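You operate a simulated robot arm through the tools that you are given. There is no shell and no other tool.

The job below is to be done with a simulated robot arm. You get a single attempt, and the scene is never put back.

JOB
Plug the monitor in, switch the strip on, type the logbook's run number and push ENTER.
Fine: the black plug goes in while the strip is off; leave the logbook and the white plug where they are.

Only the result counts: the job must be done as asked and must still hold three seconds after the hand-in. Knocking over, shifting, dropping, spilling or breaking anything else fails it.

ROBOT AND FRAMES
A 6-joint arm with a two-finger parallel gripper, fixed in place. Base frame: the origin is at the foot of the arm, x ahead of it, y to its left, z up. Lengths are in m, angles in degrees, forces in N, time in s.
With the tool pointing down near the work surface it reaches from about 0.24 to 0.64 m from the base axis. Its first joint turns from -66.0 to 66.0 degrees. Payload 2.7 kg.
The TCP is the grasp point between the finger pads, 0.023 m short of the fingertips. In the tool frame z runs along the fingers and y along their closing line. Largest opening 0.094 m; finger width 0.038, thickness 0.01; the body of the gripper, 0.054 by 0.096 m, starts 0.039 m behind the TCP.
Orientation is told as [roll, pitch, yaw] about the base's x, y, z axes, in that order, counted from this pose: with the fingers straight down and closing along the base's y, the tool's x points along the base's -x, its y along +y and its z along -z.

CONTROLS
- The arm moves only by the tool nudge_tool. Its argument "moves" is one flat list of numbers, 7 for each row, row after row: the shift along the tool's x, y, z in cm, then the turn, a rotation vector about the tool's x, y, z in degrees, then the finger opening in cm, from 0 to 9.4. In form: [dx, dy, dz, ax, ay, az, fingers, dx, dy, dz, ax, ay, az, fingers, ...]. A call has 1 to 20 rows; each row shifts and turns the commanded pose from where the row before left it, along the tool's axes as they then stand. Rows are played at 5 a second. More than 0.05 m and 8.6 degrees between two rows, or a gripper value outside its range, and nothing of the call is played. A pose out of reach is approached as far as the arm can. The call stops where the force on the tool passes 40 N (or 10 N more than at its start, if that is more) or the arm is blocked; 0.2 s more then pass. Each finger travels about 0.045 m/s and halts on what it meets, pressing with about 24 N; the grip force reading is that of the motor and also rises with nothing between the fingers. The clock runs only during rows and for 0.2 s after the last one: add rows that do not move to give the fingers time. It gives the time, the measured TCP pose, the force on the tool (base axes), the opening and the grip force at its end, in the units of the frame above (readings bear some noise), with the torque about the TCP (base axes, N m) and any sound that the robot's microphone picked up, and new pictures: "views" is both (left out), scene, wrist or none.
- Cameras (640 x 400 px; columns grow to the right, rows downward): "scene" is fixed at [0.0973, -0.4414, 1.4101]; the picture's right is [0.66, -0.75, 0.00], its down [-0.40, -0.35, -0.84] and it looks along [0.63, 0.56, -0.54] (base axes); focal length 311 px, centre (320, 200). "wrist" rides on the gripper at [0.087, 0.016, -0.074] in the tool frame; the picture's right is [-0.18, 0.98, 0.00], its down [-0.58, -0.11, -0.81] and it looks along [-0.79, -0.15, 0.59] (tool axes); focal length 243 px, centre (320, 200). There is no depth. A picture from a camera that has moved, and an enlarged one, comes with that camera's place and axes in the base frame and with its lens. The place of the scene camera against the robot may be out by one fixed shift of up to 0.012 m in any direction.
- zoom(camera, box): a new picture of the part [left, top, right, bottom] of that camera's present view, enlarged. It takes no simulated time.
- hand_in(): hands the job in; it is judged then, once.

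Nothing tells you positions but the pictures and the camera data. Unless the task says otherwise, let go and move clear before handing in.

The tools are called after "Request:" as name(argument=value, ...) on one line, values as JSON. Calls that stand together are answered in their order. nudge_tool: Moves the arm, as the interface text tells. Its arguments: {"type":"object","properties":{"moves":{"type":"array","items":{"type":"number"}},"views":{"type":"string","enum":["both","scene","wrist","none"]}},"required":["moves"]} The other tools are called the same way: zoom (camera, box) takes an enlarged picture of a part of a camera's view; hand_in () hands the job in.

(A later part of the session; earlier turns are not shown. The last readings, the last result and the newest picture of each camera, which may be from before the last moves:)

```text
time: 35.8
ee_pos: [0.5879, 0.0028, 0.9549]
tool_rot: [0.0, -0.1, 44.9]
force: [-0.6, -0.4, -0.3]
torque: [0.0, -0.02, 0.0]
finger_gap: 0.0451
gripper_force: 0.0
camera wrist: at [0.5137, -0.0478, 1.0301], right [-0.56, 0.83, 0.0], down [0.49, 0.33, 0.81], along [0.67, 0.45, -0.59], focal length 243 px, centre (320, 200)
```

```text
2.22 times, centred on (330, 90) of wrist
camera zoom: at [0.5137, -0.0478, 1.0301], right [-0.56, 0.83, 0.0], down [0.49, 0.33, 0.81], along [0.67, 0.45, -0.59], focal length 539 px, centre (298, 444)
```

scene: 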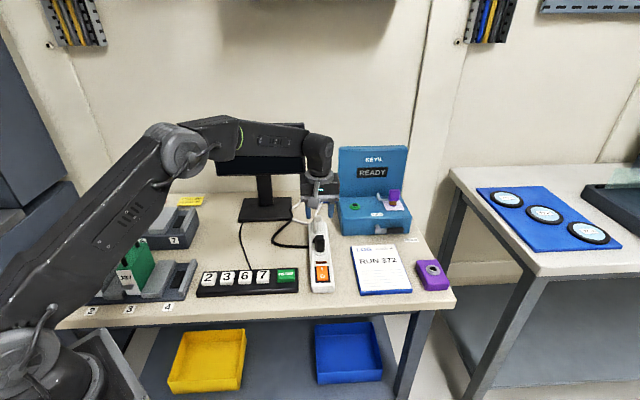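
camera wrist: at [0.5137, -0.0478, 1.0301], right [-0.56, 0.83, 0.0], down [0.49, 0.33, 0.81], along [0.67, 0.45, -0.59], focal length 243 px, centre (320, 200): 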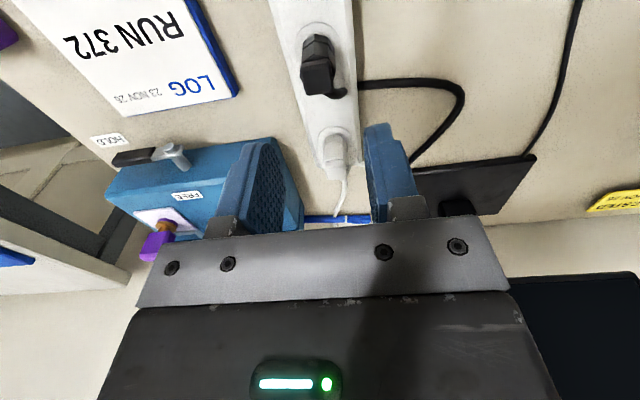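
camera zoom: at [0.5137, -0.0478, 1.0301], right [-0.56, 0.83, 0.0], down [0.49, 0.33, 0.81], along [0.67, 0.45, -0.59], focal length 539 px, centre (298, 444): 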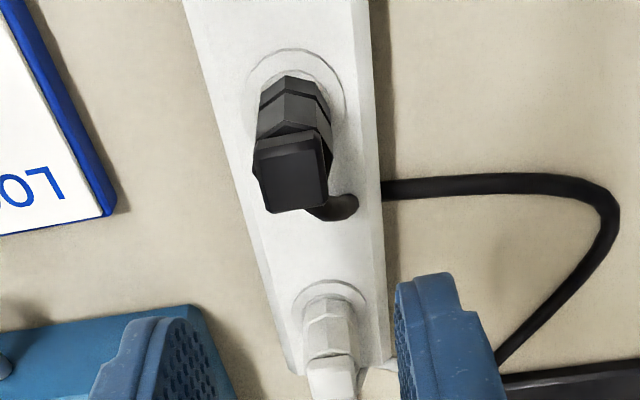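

Request:
zoom(camera="scene", box=[306, 212, 334, 238])

Request:
zoom(camera="scene", box=[306, 232, 334, 258])

Request:
zoom(camera="wrist", box=[300, 10, 370, 80])

Request:
zoom(camera="wrist", box=[305, 110, 375, 180])

```text
15.38 times, centred on (320, 225) of scene
camera zoom: at [0.0973, -0.4414, 1.4101], right [0.66, -0.75, 0.0], down [-0.4, -0.35, -0.84], along [0.63, 0.56, -0.54], focal length 4790 px, centre (320, -185)
```

zoom: 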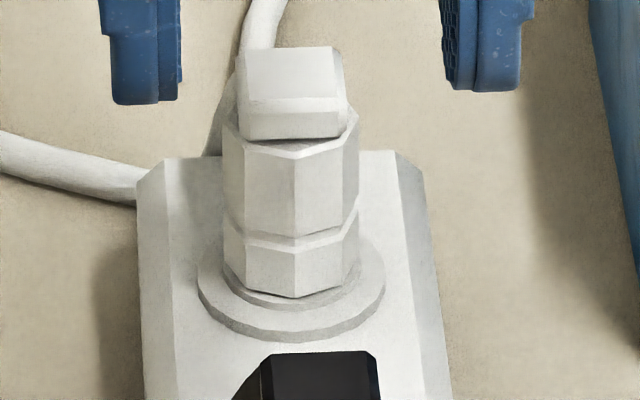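

```text
15.38 times, centred on (320, 245) of scene
camera zoom: at [0.0973, -0.4414, 1.4101], right [0.66, -0.75, 0.0], down [-0.4, -0.35, -0.84], along [0.63, 0.56, -0.54], focal length 4790 px, centre (320, -492)
```

zoom: 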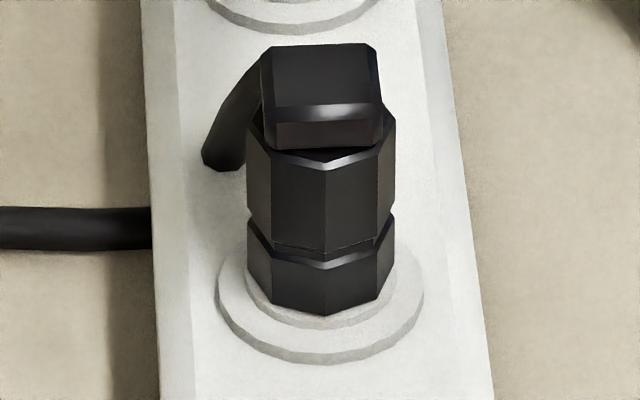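

```text
5.71 times, centred on (335, 45) of wrist
camera zoom: at [0.5137, -0.0478, 1.0301], right [-0.56, 0.83, 0.0], down [0.49, 0.33, 0.81], along [0.67, 0.45, -0.59], focal length 1386 px, centre (234, 1086)
```

zoom: 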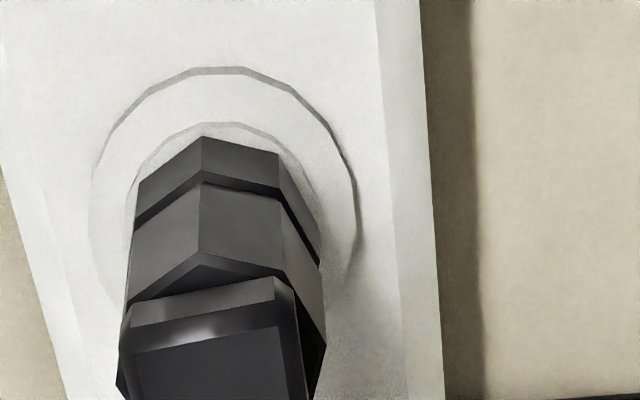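

```text
5.71 times, centred on (340, 145) of wrist
camera zoom: at [0.5137, -0.0478, 1.0301], right [-0.56, 0.83, 0.0], down [0.49, 0.33, 0.81], along [0.67, 0.45, -0.59], focal length 1386 px, centre (206, 514)
```

zoom: 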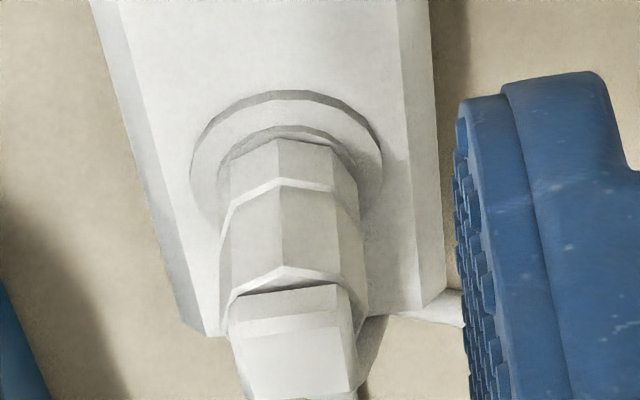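

The black plug is seated exactly like the white one (same height over the collar within a fraction of a millimetre). Next is the orange rocker switch; I'll look closely at its tilt.

Request:
zoom(camera="scene", box=[304, 255, 340, 295])

Request:
zoom(camera="scene", box=[195, 255, 310, 305])

```text
10.00 times, centred on (322, 275) of scene
camera zoom: at [0.0973, -0.4414, 1.4101], right [0.66, -0.75, 0.0], down [-0.4, -0.35, -0.84], along [0.63, 0.56, -0.54], focal length 3113 px, centre (300, -550)
```

zoom: 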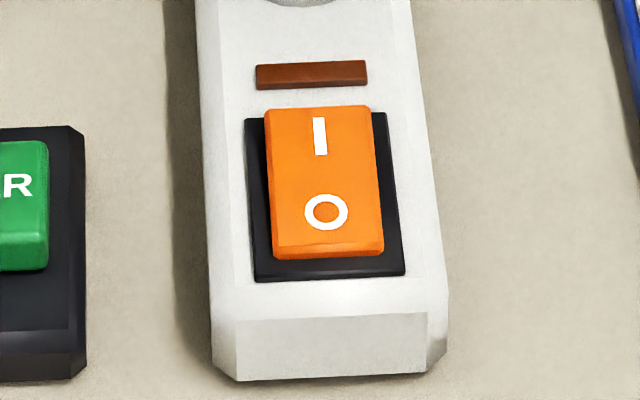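

```text
5.57 times, centred on (252, 280) of scene
camera zoom: at [0.0973, -0.4414, 1.4101], right [0.66, -0.75, 0.0], down [-0.4, -0.35, -0.84], along [0.63, 0.56, -0.54], focal length 1733 px, centre (696, -245)
```

zoom: 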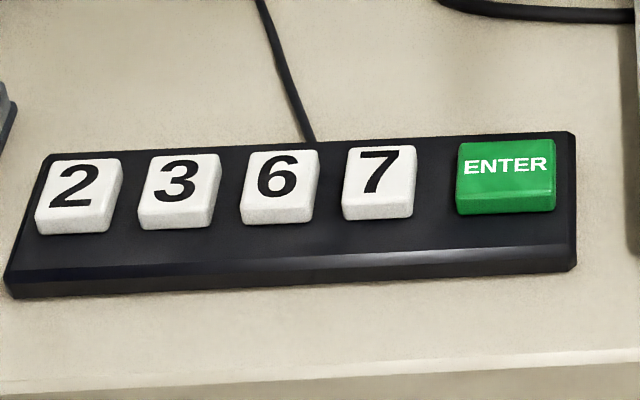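

The rocker's "I" end (nearer the sockets) is raised and "O" is pressed, so the strip is off; pressing "I" switches it on. I'll move above the "I" end, about (0.530, -0.059), and close the fingers to use as a poker.

Request:
nudge_tool(moves=[2.06, 0, 0, 0, 0, 0, 3.0, 2.06, 0, 0, 0, 0, 0, 1.5, 2.06, 0, 0, 0, 0, 0, 0, 2.06, -0.1, 0, 0, 0, 0, 0, 0, 0, 0, 0, 0, 0, 0])

Request:
zoom(camera="wrist", box=[220, 0, 420, 200])

Request:
zoom(camera="scene", box=[285, 215, 355, 295])

```text
time: 37.0
ee_pos: [0.5292, -0.0563, 0.9545]
tool_rot: [-0.1, -0.1, 45.0]
force: [0.0, 0.0, -0.4]
torque: [-0.04, 0.03, 0.01]
finger_gap: 0.0001
gripper_force: 24.4
camera wrist: at [0.4555, -0.1068, 1.0295], right [-0.56, 0.83, 0.0], down [0.49, 0.33, 0.81], along [0.67, 0.45, -0.59], focal length 243 px, centre (320, 200)
```

scene: 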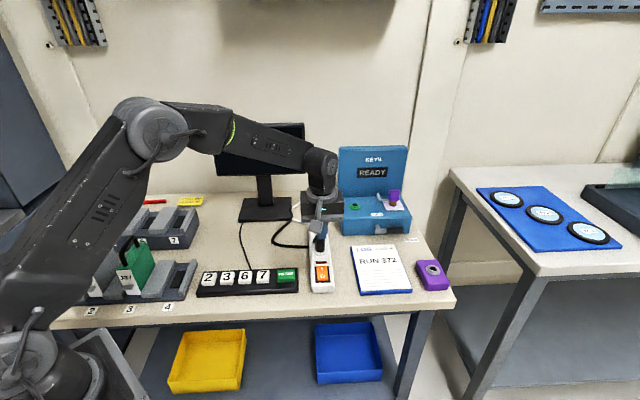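
wrist: 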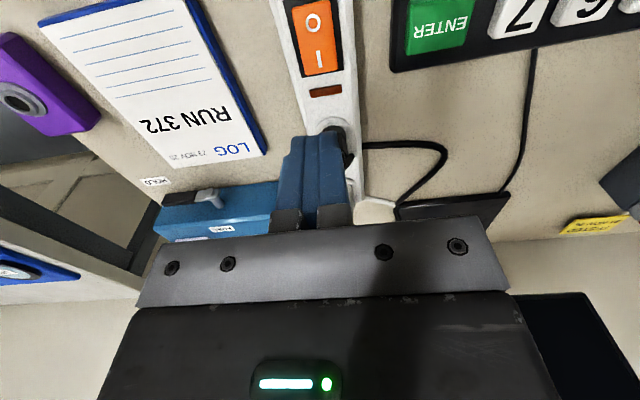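

```text
2.00 times, centred on (320, 100) of wrist
camera zoom: at [0.4555, -0.1068, 1.0295], right [-0.56, 0.83, 0.0], down [0.49, 0.33, 0.81], along [0.67, 0.45, -0.59], focal length 485 px, centre (320, 400)
```

zoom: 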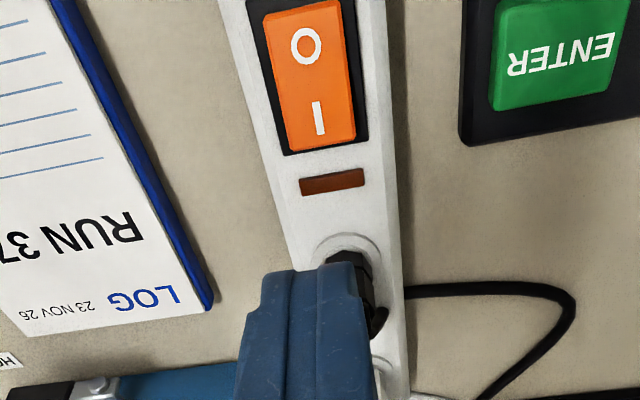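

```text
5.00 times, centred on (320, 255) of scene
camera zoom: at [0.0973, -0.4414, 1.4101], right [0.66, -0.75, 0.0], down [-0.4, -0.35, -0.84], along [0.63, 0.56, -0.54], focal length 1557 px, centre (320, -75)
```

zoom: 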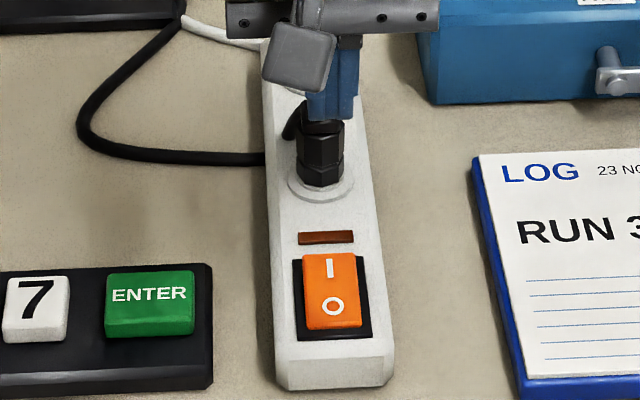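

The poker is right above the "I" mark. I'll descend to just above the rocker and check.

Request:
nudge_tool(moves=[-0.2, 0, 2.5, 0, 0, 0, 0, 0, 0, 2.5, 0, 0, 0, 0, 0, 0, 2.0, 0, 0, 0, 0, 0, 0, 1.5, 0, 0, 0, 0, 0, 0, 0, 0, 0, 0, 0])

Request:
zoom(camera="wrist", box=[240, 60, 400, 240])

Request:
zoom(camera="scene", box=[295, 235, 345, 290])

```text
time: 38.2
ee_pos: [0.53, -0.0571, 0.8696]
tool_rot: [-0.1, -0.1, 44.9]
force: [-0.8, 0.7, 0.5]
torque: [0.0, -0.01, 0.01]
finger_gap: 0.0001
gripper_force: 23.8
camera wrist: at [0.457, -0.1072, 0.9436], right [-0.56, 0.83, 0.0], down [0.49, 0.33, 0.81], along [0.67, 0.45, -0.59], focal length 243 px, centre (320, 200)
```

scene: 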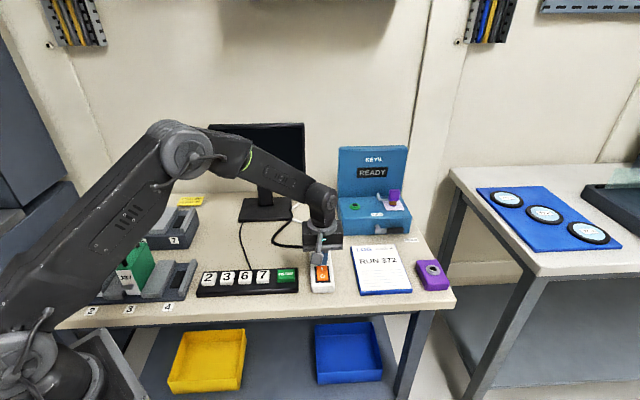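
wrist: 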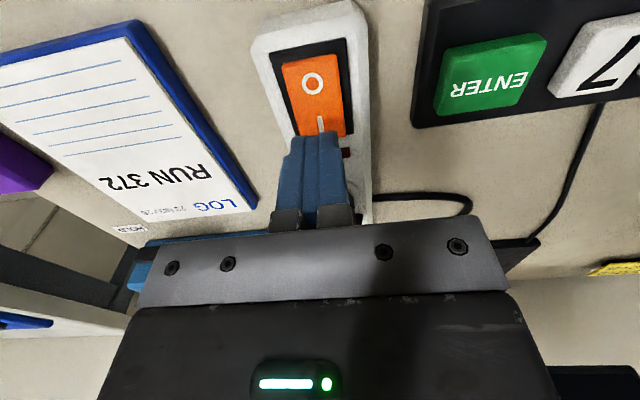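

```text
2.22 times, centred on (320, 150) of wrist
camera zoom: at [0.457, -0.1072, 0.9436], right [-0.56, 0.83, 0.0], down [0.49, 0.33, 0.81], along [0.67, 0.45, -0.59], focal length 539 px, centre (320, 311)
```

zoom: 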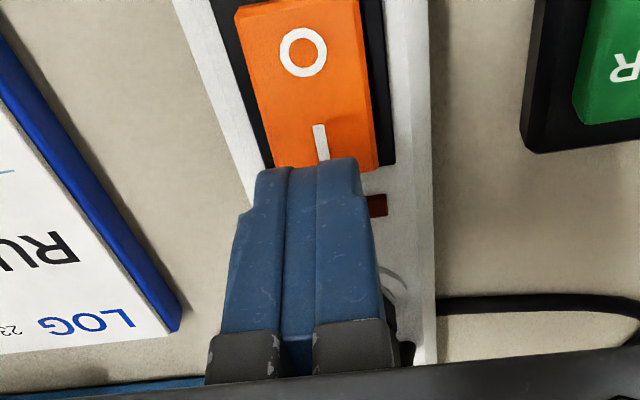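

```text
7.27 times, centred on (320, 262) of scene
camera zoom: at [0.0973, -0.4414, 1.4101], right [0.66, -0.75, 0.0], down [-0.4, -0.35, -0.84], along [0.63, 0.56, -0.54], focal length 2264 px, centre (320, -254)
```

zoom: 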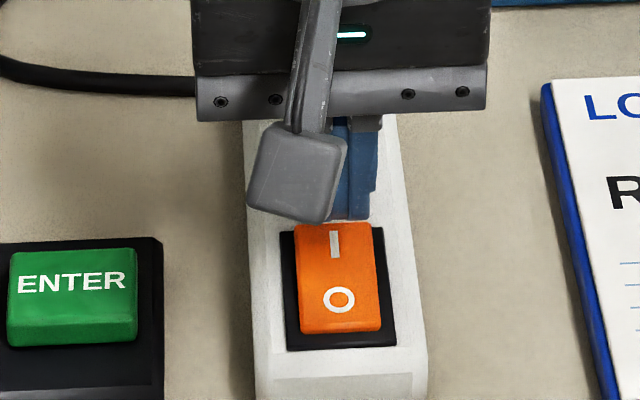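

Request:
nudge_tool(moves=[0, 0.1, 0.3, 0, 0, 0, 0, 0, 0, 0.3, 0, 0, 0, 0, 0, 0, 0.3, 0, 0, 0, 0, 0, 0, 0.3, 0, 0, 0, 0, 0, 0, 0.2, 0, 0, 0, 0, 0, 0, 0.2, 0, 0, 0, 0, 0, 0, 0, 0, 0, 0, 0])

Request:
zoom(camera="scene", box=[295, 235, 345, 290])

```text
time: 39.8
ee_pos: [0.5299, -0.0565, 0.8548]
tool_rot: [0.0, -0.1, 44.9]
force: [-0.1, -0.2, -0.2]
torque: [-0.05, -0.01, -0.01]
finger_gap: 0.0
gripper_force: 24.0
camera wrist: at [0.4563, -0.1066, 0.9285], right [-0.56, 0.83, 0.0], down [0.49, 0.33, 0.81], along [0.67, 0.45, -0.59], focal length 243 px, centre (320, 200)
```

scene: 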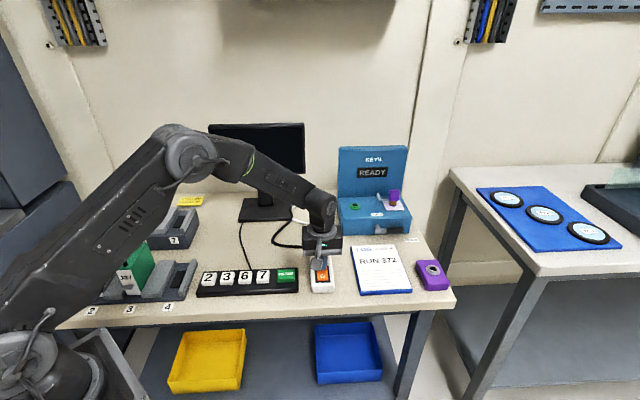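
wrist: 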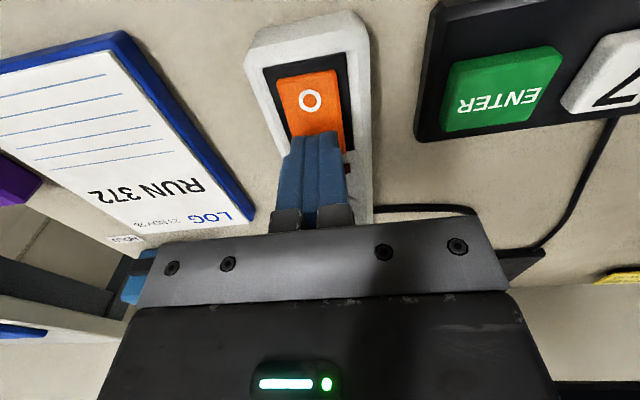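

```text
7.27 times, centred on (320, 262) of scene
camera zoom: at [0.0973, -0.4414, 1.4101], right [0.66, -0.75, 0.0], down [-0.4, -0.35, -0.84], along [0.63, 0.56, -0.54], focal length 2264 px, centre (320, -254)
```

zoom: 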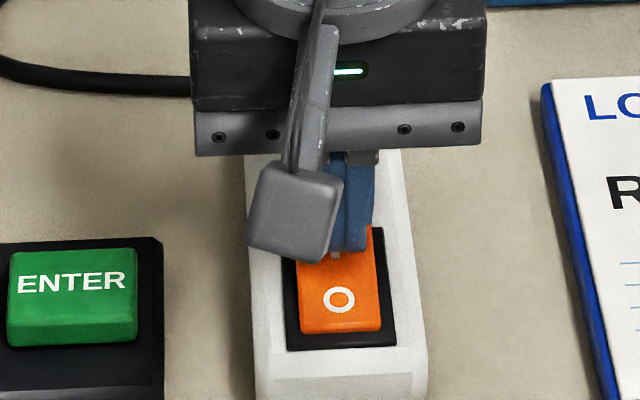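

Request:
nudge_tool(moves=[0, 0.2, 0.1, 0, 0, 0, 0, 0, 0, 0.2, 0, 0, 0, 0, 0, 0, 0.2, 0, 0, 0, 0, 0, 0, 0, 0, 0, 0, 0], views="none")

Request:
zoom(camera="scene", box=[295, 235, 345, 290])

```text
time: 40.8
ee_pos: [0.5276, -0.0552, 0.8489]
tool_rot: [0.0, 0.0, 44.8]
force: [-1.1, -0.4, 1.3]
torque: [0.04, 0.01, 0.02]
finger_gap: 0.0001
gripper_force: 23.8
```

```text
7.27 times, centred on (320, 262) of scene
camera zoom: at [0.0973, -0.4414, 1.4101], right [0.66, -0.75, 0.0], down [-0.4, -0.35, -0.84], along [0.63, 0.56, -0.54], focal length 2264 px, centre (320, -254)
```

zoom: 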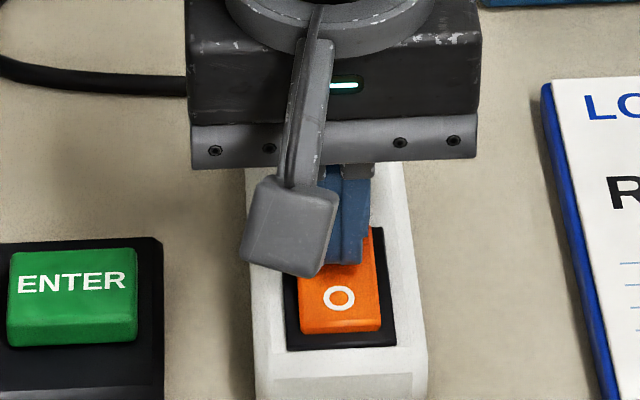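

Request:
nudge_tool(moves=[0, 0, 0.15, 0, 0, 0, 0, 0, 0, 0.15, 0, 0, 0, 0, 0, 0, 0, 0, 0, 0, 0], views="none")

Request:
zoom(camera="scene", box=[295, 235, 345, 290])

```text
time: 41.6
ee_pos: [0.5304, -0.0556, 0.8461]
tool_rot: [-0.1, -0.1, 44.9]
force: [-0.2, 0.4, 6.0]
torque: [-0.01, 0.07, -0.03]
finger_gap: 0.0
gripper_force: 24.0
```

```text
7.27 times, centred on (320, 262) of scene
camera zoom: at [0.0972, -0.4413, 1.4102], right [0.66, -0.75, 0.0], down [-0.4, -0.35, -0.84], along [0.63, 0.56, -0.54], focal length 2264 px, centre (320, -254)
```

zoom: 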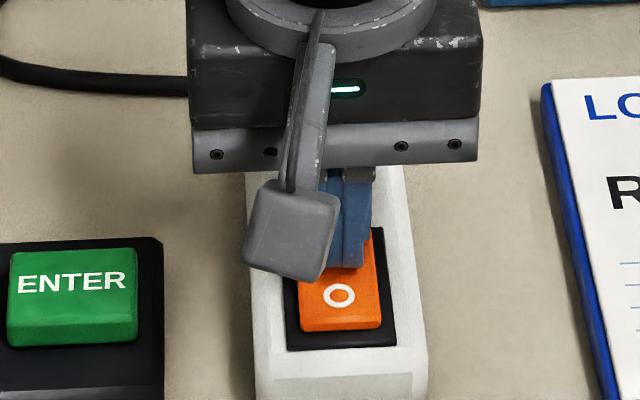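

The rocker is beginning to move under 6 N. I'll keep pressing.

Request:
nudge_tool(moves=[0, 0, 0.15, 0, 0, 0, 0, 0, 0, 0.15, 0, 0, 0, 0, 0, 0, 0.15, 0, 0, 0, 0, 0, 0, 0, 0, 0, 0, 0], views="scene")

Request:
zoom(camera="scene", box=[295, 235, 345, 290])

```text
time: 42.3
ee_pos: [0.5287, -0.0558, 0.8458]
tool_rot: [-0.1, 0.0, 44.9]
force: [-5.2, 0.7, 6.2]
torque: [0.01, 0.23, -0.01]
finger_gap: 0.0
gripper_force: 24.0
stopped in row 3: the force on the tool passed its limit at 43 N (the readings are from after the stop); the commanded pose is now the measured one
```

scene: 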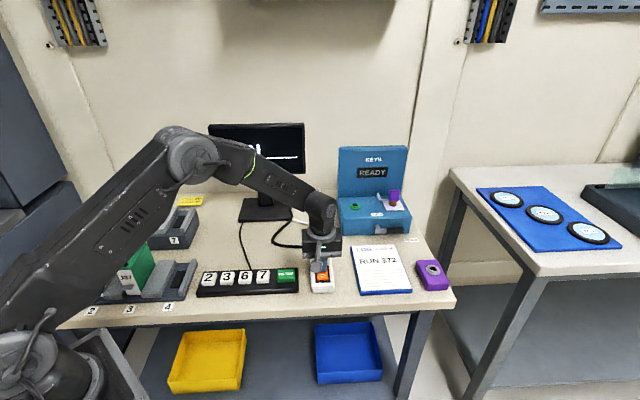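

```text
7.27 times, centred on (320, 262) of scene
camera zoom: at [0.0971, -0.4413, 1.4102], right [0.66, -0.75, 0.0], down [-0.4, -0.35, -0.84], along [0.63, 0.56, -0.54], focal length 2264 px, centre (320, -254)
```

zoom: 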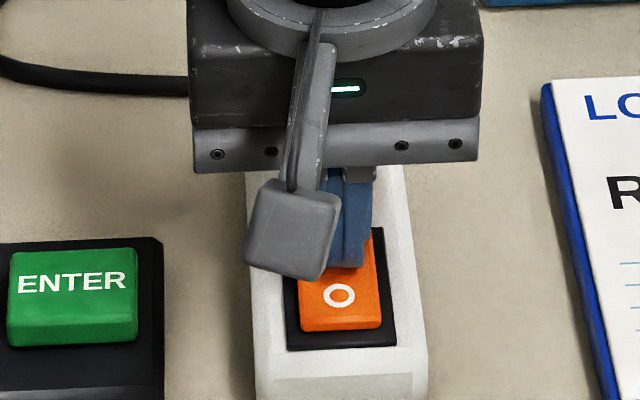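

The force peaked as the rocker bottomed, and the monitor now shows something. I'll lift off and look at the rocker, the lamp and the screen.

Request:
nudge_tool(moves=[0, 0, -0.5, 0, 0, 0, 0, 0, 0, -1.0, 0, 0, 0, 0, 0, 0, -2.0, 0, 0, 0, 0, 0, 0, -3.0, 0, 0, 0, 0, 0, 0, -3.0, 0, 0, 0, 0, 0, 0, 0, 0, 0, 0, 0])

Request:
zoom(camera="scene", box=[200, 115, 320, 215])

Request:
zoom(camera="scene", box=[290, 210, 350, 295])

Request:
zoom(camera="wrist", box=[220, 0, 420, 200])

```text
time: 43.7
ee_pos: [0.5267, -0.0534, 0.9422]
tool_rot: [-0.2, 0.0, 45.0]
force: [-0.7, 0.4, 0.1]
torque: [-0.03, 0.05, 0.03]
finger_gap: 0.0
gripper_force: 24.0
camera wrist: at [0.4533, -0.1036, 1.0171], right [-0.56, 0.83, 0.0], down [0.49, 0.33, 0.81], along [0.67, 0.45, -0.59], focal length 243 px, centre (320, 200)
```

scene: 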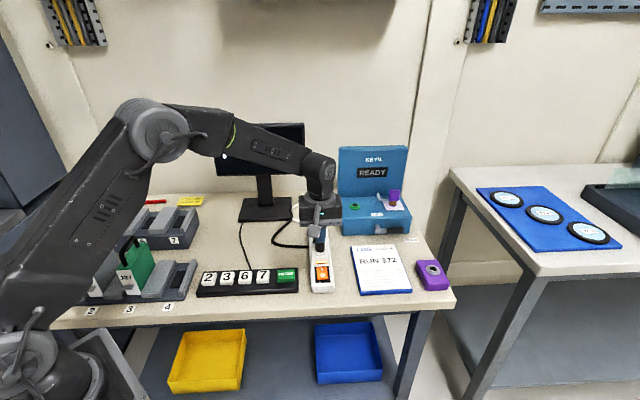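
wrist: 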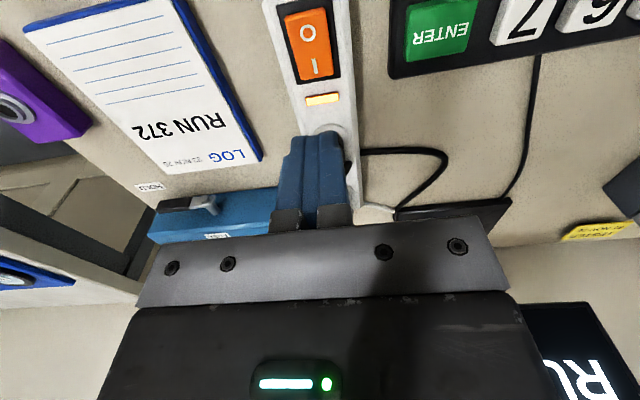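

```text
4.00 times, centred on (260, 165) of scene
camera zoom: at [0.0973, -0.4414, 1.4101], right [0.66, -0.75, 0.0], down [-0.4, -0.35, -0.84], along [0.63, 0.56, -0.54], focal length 1245 px, centre (560, 340)
```

zoom: 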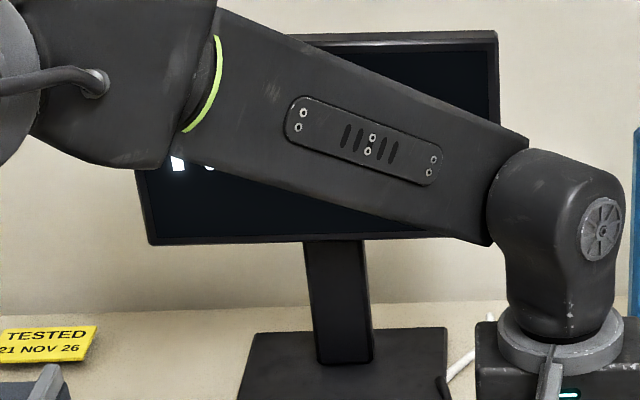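

```text
4.71 times, centred on (320, 252) of scene
camera zoom: at [0.0973, -0.4414, 1.4101], right [0.66, -0.75, 0.0], down [-0.4, -0.35, -0.84], along [0.63, 0.56, -0.54], focal length 1465 px, centre (320, -47)
```

zoom: 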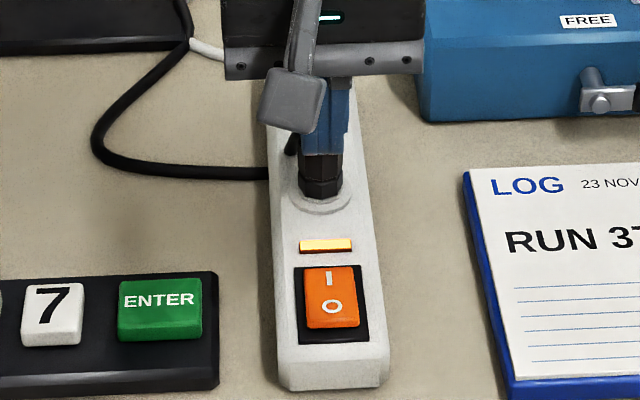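

```text
2.00 times, centred on (320, 100) of wrist
camera zoom: at [0.4533, -0.1036, 1.0171], right [-0.56, 0.83, 0.0], down [0.49, 0.33, 0.81], along [0.67, 0.45, -0.59], focal length 485 px, centre (320, 400)
```

zoom: 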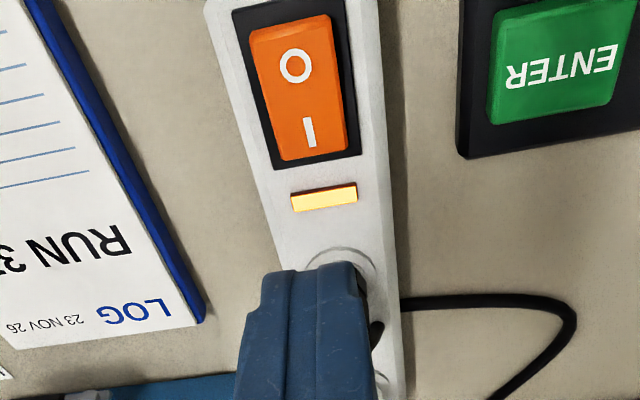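

The strip's lamp is lit, the rocker is on "I" and the monitor is on. Now the keypad: I estimate key 3 at about (0.357, 0.117), so I'll travel there high up, keeping the closed fingers as a poker.

Request:
nudge_tool(moves=[0, 4.0, 0, 0, 0, 0, 0, 0, 4.0, 0, 0, 0, 0, 0, 0, 4.0, 0, 0, 0, 0, 0, 0, 4.0, 0, 0, 0, 0, 0, 0, 4.0, 0, 0, 0, 0, 0, 0, 4.0, 0, 0, 0, 0, 0, 0, 0, 0, 0, 0, 0, 0])

Request:
zoom(camera="wrist", box=[200, 0, 440, 180])

Request:
zoom(camera="scene", box=[200, 110, 320, 215])

Request:
zoom(camera="scene", box=[195, 240, 310, 305])

```text
time: 45.3
ee_pos: [0.3592, 0.1151, 0.9427]
tool_rot: [-0.2, -0.1, 44.9]
force: [0.2, 0.2, 0.2]
torque: [0.01, -0.02, 0.01]
finger_gap: 0.0
gripper_force: 24.2
camera wrist: at [0.2859, 0.0639, 1.0167], right [-0.56, 0.83, 0.0], down [0.49, 0.33, 0.81], along [0.67, 0.45, -0.59], focal length 243 px, centre (320, 200)
```

scene: 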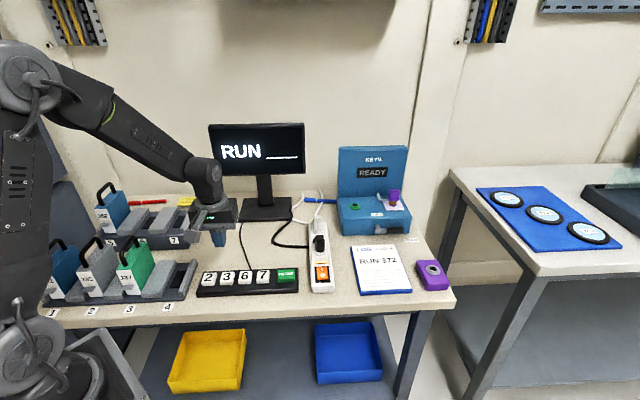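
wrist: 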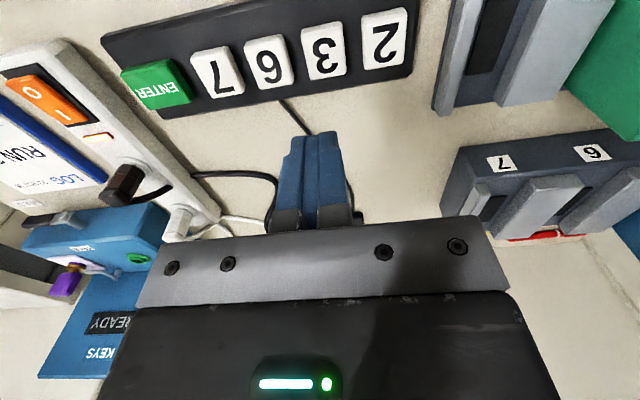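

```text
2.22 times, centred on (320, 90) of wrist
camera zoom: at [0.2859, 0.0639, 1.0167], right [-0.56, 0.83, 0.0], down [0.49, 0.33, 0.81], along [0.67, 0.45, -0.59], focal length 539 px, centre (320, 444)
```

zoom: 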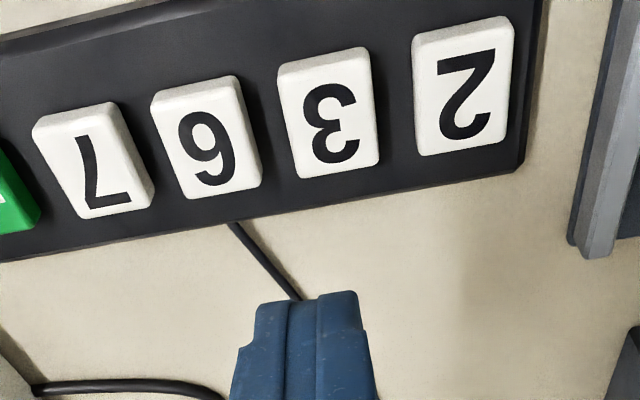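

```text
3.81 times, centred on (260, 162) of scene
camera zoom: at [0.0973, -0.4414, 1.4101], right [0.66, -0.75, 0.0], down [-0.4, -0.35, -0.84], along [0.63, 0.56, -0.54], focal length 1186 px, centre (549, 343)
```

zoom: 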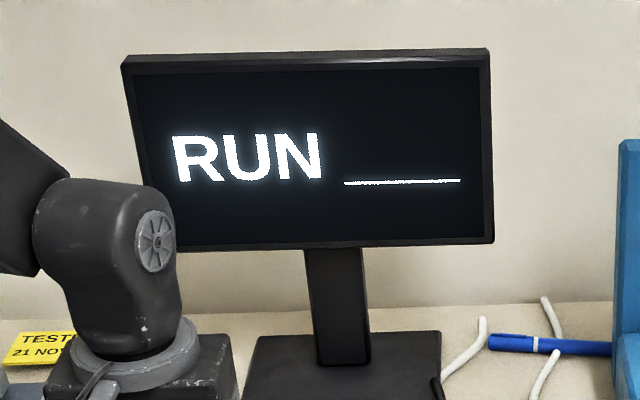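

```text
5.57 times, centred on (252, 272) of scene
camera zoom: at [0.0973, -0.4414, 1.4101], right [0.66, -0.75, 0.0], down [-0.4, -0.35, -0.84], along [0.63, 0.56, -0.54], focal length 1733 px, centre (696, -204)
```

zoom: 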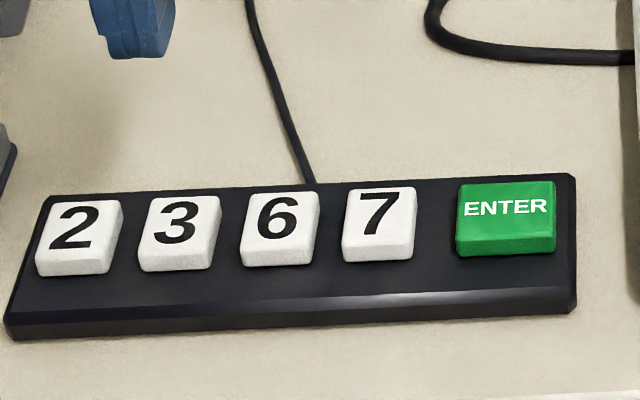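

The monitor reads "RUN ___", waiting for input. Key 3 is 4 mm to the side of the poker; I'll shift and descend to just above it.

Request:
nudge_tool(moves=[0, 0.4, 2.5, 0, 0, 0, 0, 0, 0, 2.5, 0, 0, 0, 0, 0, 0, 2.5, 0, 0, 0, 0, 0, 0, 2.0, 0, 0, 0, 0, 0, 0, 0, 0, 0, 0, 0])

Request:
zoom(camera="wrist", box=[220, 40, 420, 220])

Request:
zoom(camera="scene", box=[195, 235, 310, 305])

```text
time: 46.5
ee_pos: [0.3583, 0.1162, 0.8443]
tool_rot: [-0.3, -0.1, 45.0]
force: [0.3, 0.2, -0.1]
torque: [0.05, 0.04, 0.02]
finger_gap: 0.0
gripper_force: 23.8
camera wrist: at [0.2843, 0.0667, 0.9186], right [-0.56, 0.83, 0.0], down [0.49, 0.33, 0.81], along [0.67, 0.45, -0.59], focal length 243 px, centre (320, 200)
```

scene: 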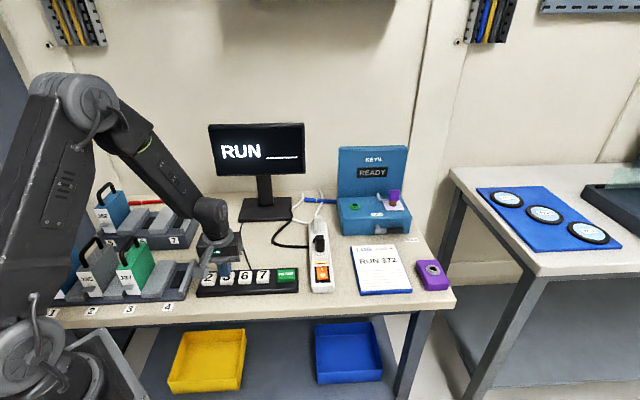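
wrist: 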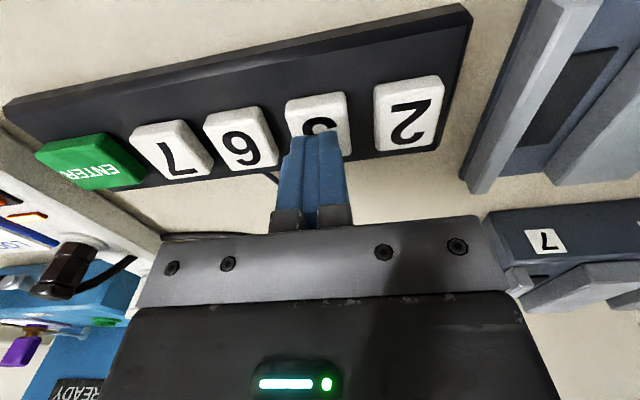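

```text
2.22 times, centred on (320, 130) of wrist
camera zoom: at [0.2843, 0.0667, 0.9186], right [-0.56, 0.83, 0.0], down [0.49, 0.33, 0.81], along [0.67, 0.45, -0.59], focal length 539 px, centre (320, 356)
```

zoom: 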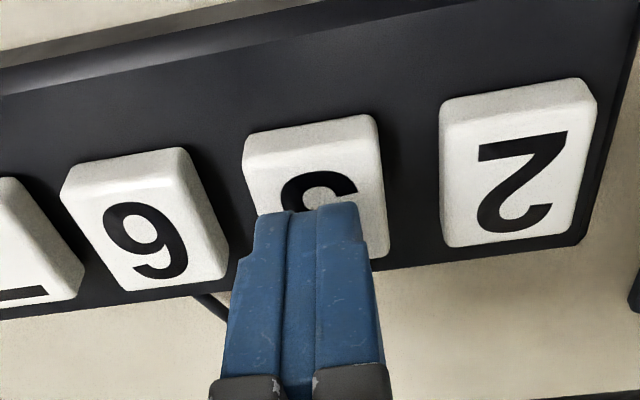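

```text
5.57 times, centred on (252, 270) of scene
camera zoom: at [0.0973, -0.4414, 1.4101], right [0.66, -0.75, 0.0], down [-0.4, -0.35, -0.84], along [0.63, 0.56, -0.54], focal length 1733 px, centre (696, -190)
```

zoom: 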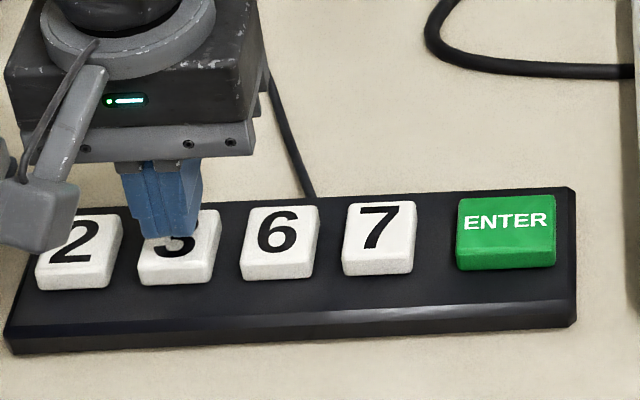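

Request:
nudge_tool(moves=[0, 0.15, 0.3, 0, 0, 0, 0, 0, 0, 0.3, 0, 0, 0, 0, 0, 0, 0.3, 0, 0, 0, 0, 0, 0, 0.2, 0, 0, 0, 0, 0, 0, 0, 0, 0, 0, 0], views="none")

Request:
zoom(camera="scene", box=[195, 235, 310, 305])

```text
time: 47.7
ee_pos: [0.3578, 0.1169, 0.8337]
tool_rot: [-0.2, 0.0, 44.9]
force: [-0.3, 0.9, 1.3]
torque: [0.01, 0.06, 0.01]
finger_gap: 0.0
gripper_force: 24.2
```

```text
5.57 times, centred on (252, 270) of scene
camera zoom: at [0.0973, -0.4414, 1.4101], right [0.66, -0.75, 0.0], down [-0.4, -0.35, -0.84], along [0.63, 0.56, -0.54], focal length 1733 px, centre (696, -190)
```

zoom: 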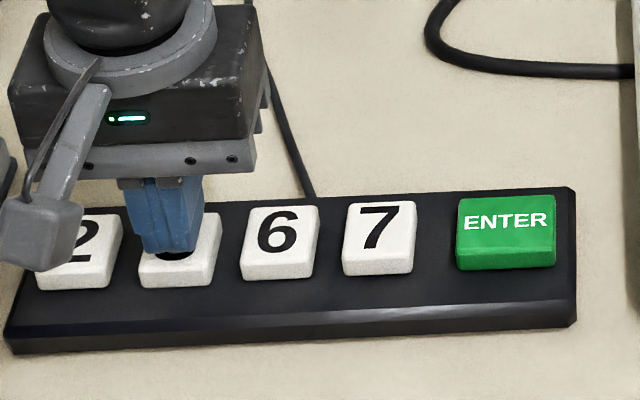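

Request:
nudge_tool(moves=[0, 0, 0.15, 0, 0, 0, 0, 0, 0, 0.15, 0, 0, 0, 0, 0, 0, 0.15, 0, 0, 0, 0, 0, 0, 0, 0, 0, 0, 0], views="none")

Request:
zoom(camera="scene", box=[195, 115, 320, 305])

```text
time: 48.7
ee_pos: [0.3574, 0.1183, 0.8297]
tool_rot: [-0.2, -0.2, 45.0]
force: [0.6, 0.9, 3.6]
torque: [-0.02, 0.03, 0.0]
finger_gap: 0.0
gripper_force: 24.1
heard: click
```

```text
2.11 times, centred on (258, 210) of scene
camera zoom: at [0.0973, -0.4414, 1.4101], right [0.66, -0.75, 0.0], down [-0.4, -0.35, -0.84], along [0.63, 0.56, -0.54], focal length 655 px, centre (452, 179)
```

zoom: 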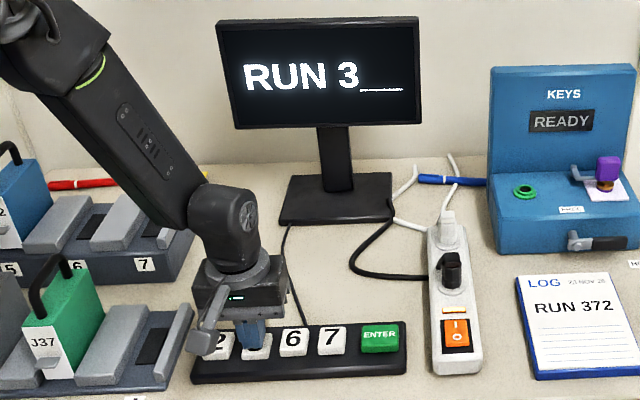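

A click was heard and the monitor shows "RUN 3". I'll lift off cleanly and move 9.1 cm along the row to key 7.

Request:
nudge_tool(moves=[0, 0, -1.0, 0, 0, 0, 0, 0, 0, -1.5, 0, 0, 0, 0, 0, -3.05, 0, 0, 0, 0, 0, 0, -3.05, 0, 0, 0, 0, 0, 0, -3.0, 0, 0, 0, 0, 0, 0, 0, 0, 0, 0, 0, 0])

Request:
zoom(camera="wrist", box=[220, 40, 420, 220])

Request:
zoom(camera="scene", box=[195, 115, 320, 305])

```text
time: 50.1
ee_pos: [0.423, 0.0533, 0.8519]
tool_rot: [-0.1, 0.0, 45.0]
force: [-0.3, -0.9, 0.2]
torque: [-0.04, 0.01, -0.01]
finger_gap: 0.0003
gripper_force: 24.3
camera wrist: at [0.349, 0.003, 0.9267], right [-0.56, 0.83, 0.0], down [0.49, 0.34, 0.81], along [0.67, 0.45, -0.59], focal length 243 px, centre (320, 200)
```

scene: 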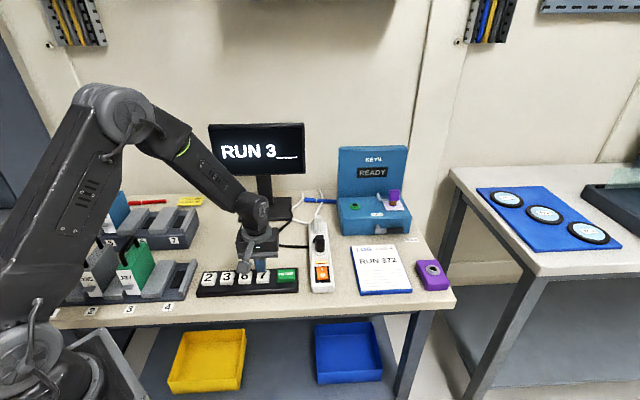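
wrist: 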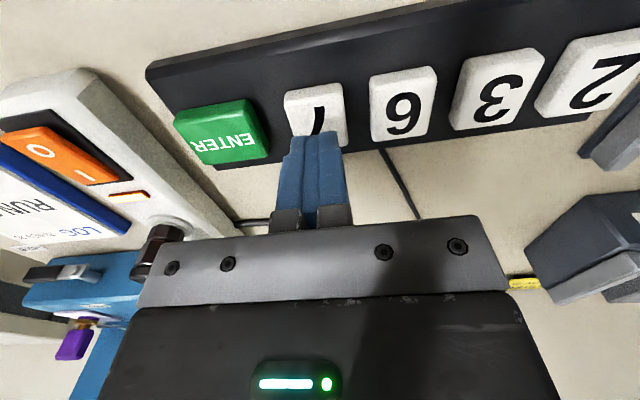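

```text
2.22 times, centred on (320, 130) of wrist
camera zoom: at [0.349, 0.003, 0.9267], right [-0.56, 0.83, 0.0], down [0.49, 0.34, 0.81], along [0.67, 0.45, -0.59], focal length 539 px, centre (320, 356)
```

zoom: 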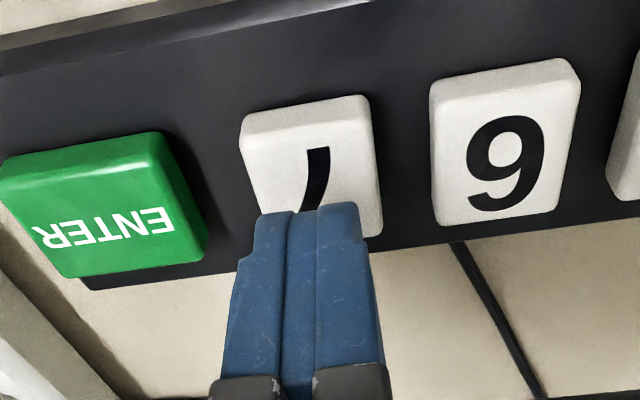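

```text
2.11 times, centred on (258, 210) of scene
camera zoom: at [0.0973, -0.4414, 1.4101], right [0.66, -0.75, 0.0], down [-0.4, -0.35, -0.84], along [0.63, 0.56, -0.54], focal length 655 px, centre (452, 179)
```

zoom: 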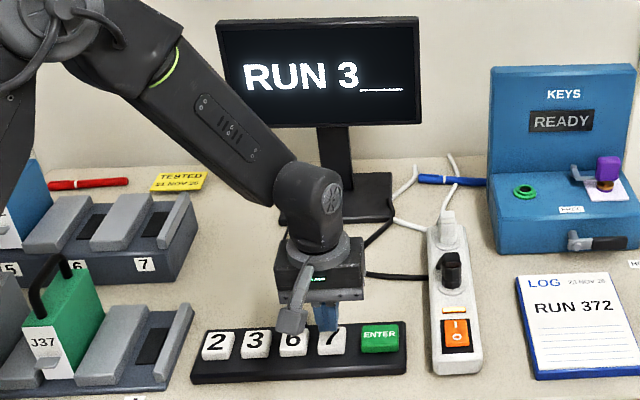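

The poker is over key 7 and the display still reads "RUN 3". I'll press key 7 in small steps.

Request:
nudge_tool(moves=[0, 0.1, 0.5, 0, 0, 0, 0, 0, 0, 0.5, 0, 0, 0, 0, 0, 0, 0.4, 0, 0, 0, 0, 0, 0, 0.2, 0, 0, 0, 0, 0, 0, 0.15, 0, 0, 0, 0, 0, 0, 0.15, 0, 0, 0, 0, 0, 0, 0.15, 0, 0, 0, 0, 0, 0, 0, 0, 0, 0, 0], views="none")

Request:
zoom(camera="scene", box=[195, 115, 320, 305])

```text
time: 51.9
ee_pos: [0.4204, 0.0534, 0.8339]
tool_rot: [-0.2, -0.1, 44.9]
force: [0.0, -0.3, 0.7]
torque: [-0.05, 0.01, -0.03]
finger_gap: 0.0
gripper_force: 23.8
```

```text
2.11 times, centred on (258, 210) of scene
camera zoom: at [0.0973, -0.4414, 1.4101], right [0.66, -0.75, 0.0], down [-0.4, -0.35, -0.84], along [0.63, 0.56, -0.54], focal length 655 px, centre (452, 179)
```

zoom: 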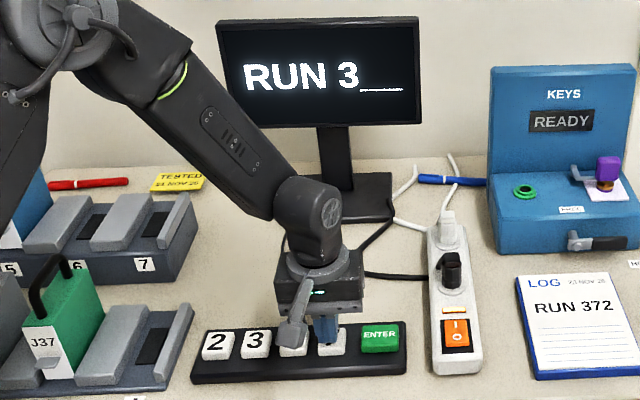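

Not pressed yet (no click, almost no force). I'll continue down a few more millimetres in small steps.

Request:
nudge_tool(moves=[0, 0, 0.15, 0, 0, 0, 0, 0, 0, 0.15, 0, 0, 0, 0, 0, 0, 0.1, 0, 0, 0, 0, 0, 0, 0, 0, 0, 0, 0], views="none")

Request:
zoom(camera="scene", box=[195, 115, 320, 305])

```text
time: 52.9
ee_pos: [0.4204, 0.0551, 0.8295]
tool_rot: [-0.2, 0.0, 45.0]
force: [2.7, 1.6, 3.3]
torque: [-0.04, 0.01, 0.0]
finger_gap: 0.0
gripper_force: 24.3
heard: click
```

```text
2.11 times, centred on (258, 210) of scene
camera zoom: at [0.0973, -0.4413, 1.4101], right [0.66, -0.75, 0.0], down [-0.4, -0.35, -0.84], along [0.63, 0.56, -0.54], focal length 655 px, centre (452, 179)
```

zoom: 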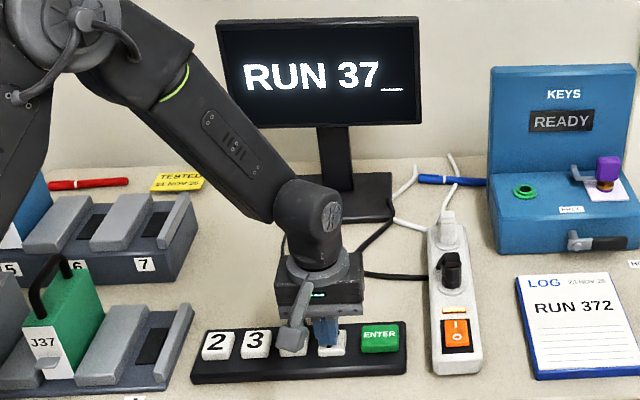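

The display now shows "RUN 37". I'll lift off and move about 13.6 cm along the row to key 2.

Request:
nudge_tool(moves=[0, 0, -1.0, 0, 0, 0, 0, 0, 0, -1.5, 0, 0, 0, 0, 0, 3.4, 0, 0, 0, 0, 0, 0, 3.4, 0, 0, 0, 0, 0, 0, 3.4, 0, 0, 0, 0, 0, 0, 3.4, 0, 0, 0, 0, 0, 0, 0, 0, 0, 0, 0, 0])

Request:
zoom(camera="wrist", box=[220, 40, 420, 220])

Request:
zoom(camera="scene", box=[195, 115, 320, 305])

```text
time: 54.5
ee_pos: [0.3213, 0.1503, 0.8526]
tool_rot: [-0.2, -0.1, 44.8]
force: [-0.2, -0.7, 0.4]
torque: [0.01, 0.03, 0.03]
finger_gap: 0.0002
gripper_force: 24.0
camera wrist: at [0.247, 0.1006, 0.9276], right [-0.56, 0.83, 0.0], down [0.49, 0.33, 0.81], along [0.67, 0.45, -0.59], focal length 243 px, centre (320, 200)
```

scene: 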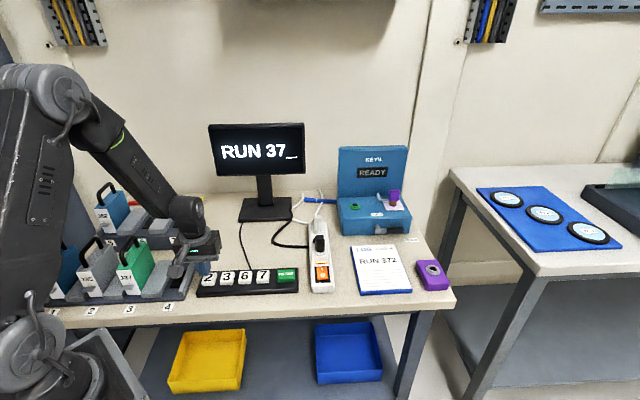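
wrist: 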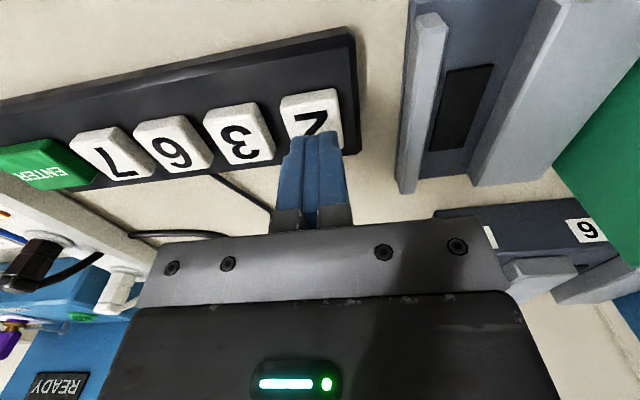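

```text
2.22 times, centred on (320, 130) of wrist
camera zoom: at [0.247, 0.1006, 0.9276], right [-0.56, 0.83, 0.0], down [0.49, 0.33, 0.81], along [0.67, 0.45, -0.59], focal length 539 px, centre (320, 356)
```

zoom: 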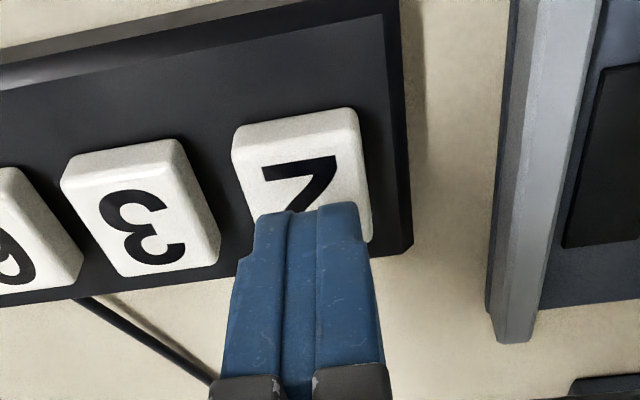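

```text
2.11 times, centred on (258, 210) of scene
camera zoom: at [0.0973, -0.4414, 1.4101], right [0.66, -0.75, 0.0], down [-0.4, -0.35, -0.84], along [0.63, 0.56, -0.54], focal length 655 px, centre (452, 179)
```

zoom: 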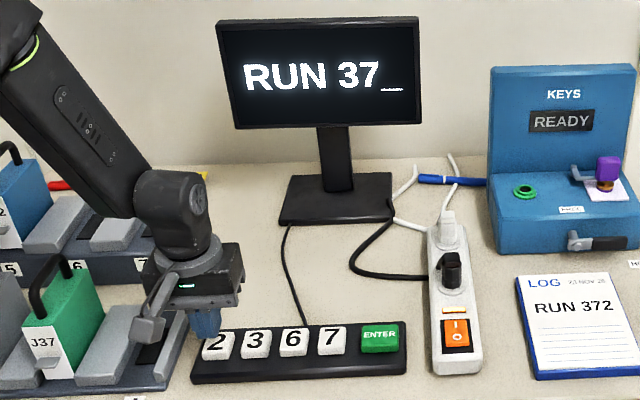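

The poker is over key 2 and nothing else is close to the gripper. I'll press it in small steps.

Request:
nudge_tool(moves=[0, 0, 0.5, 0, 0, 0, 0, 0, 0, 0.5, 0, 0, 0, 0, 0, 0, 0.4, 0, 0, 0, 0, 0, 0, 0.3, 0, 0, 0, 0, 0, 0, 0.2, 0, 0, 0, 0, 0, 0, 0.15, 0, 0, 0, 0, 0, 0, 0.15, 0, 0, 0, 0, 0, 0, 0, 0, 0, 0, 0], views="none")

Request:
zoom(camera="scene", box=[195, 115, 320, 305])

```text
time: 56.3
ee_pos: [0.3254, 0.1507, 0.8309]
tool_rot: [-0.2, 0.0, 44.9]
force: [-0.2, 0.3, 1.3]
torque: [-0.03, 0.04, 0.01]
finger_gap: 0.0
gripper_force: 23.9
heard: click
```

```text
2.11 times, centred on (258, 210) of scene
camera zoom: at [0.0973, -0.4414, 1.4101], right [0.66, -0.75, 0.0], down [-0.4, -0.35, -0.84], along [0.63, 0.56, -0.54], focal length 655 px, centre (452, 179)
```

zoom: 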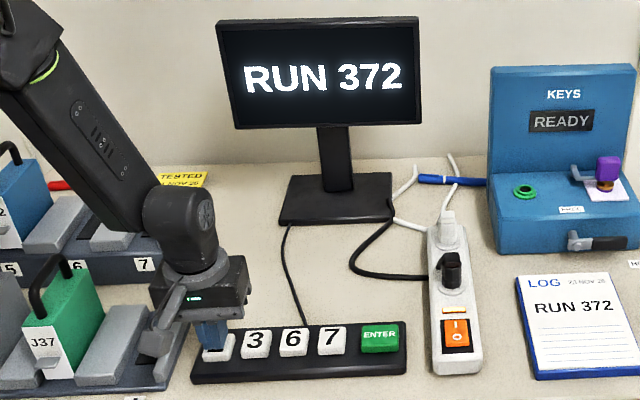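

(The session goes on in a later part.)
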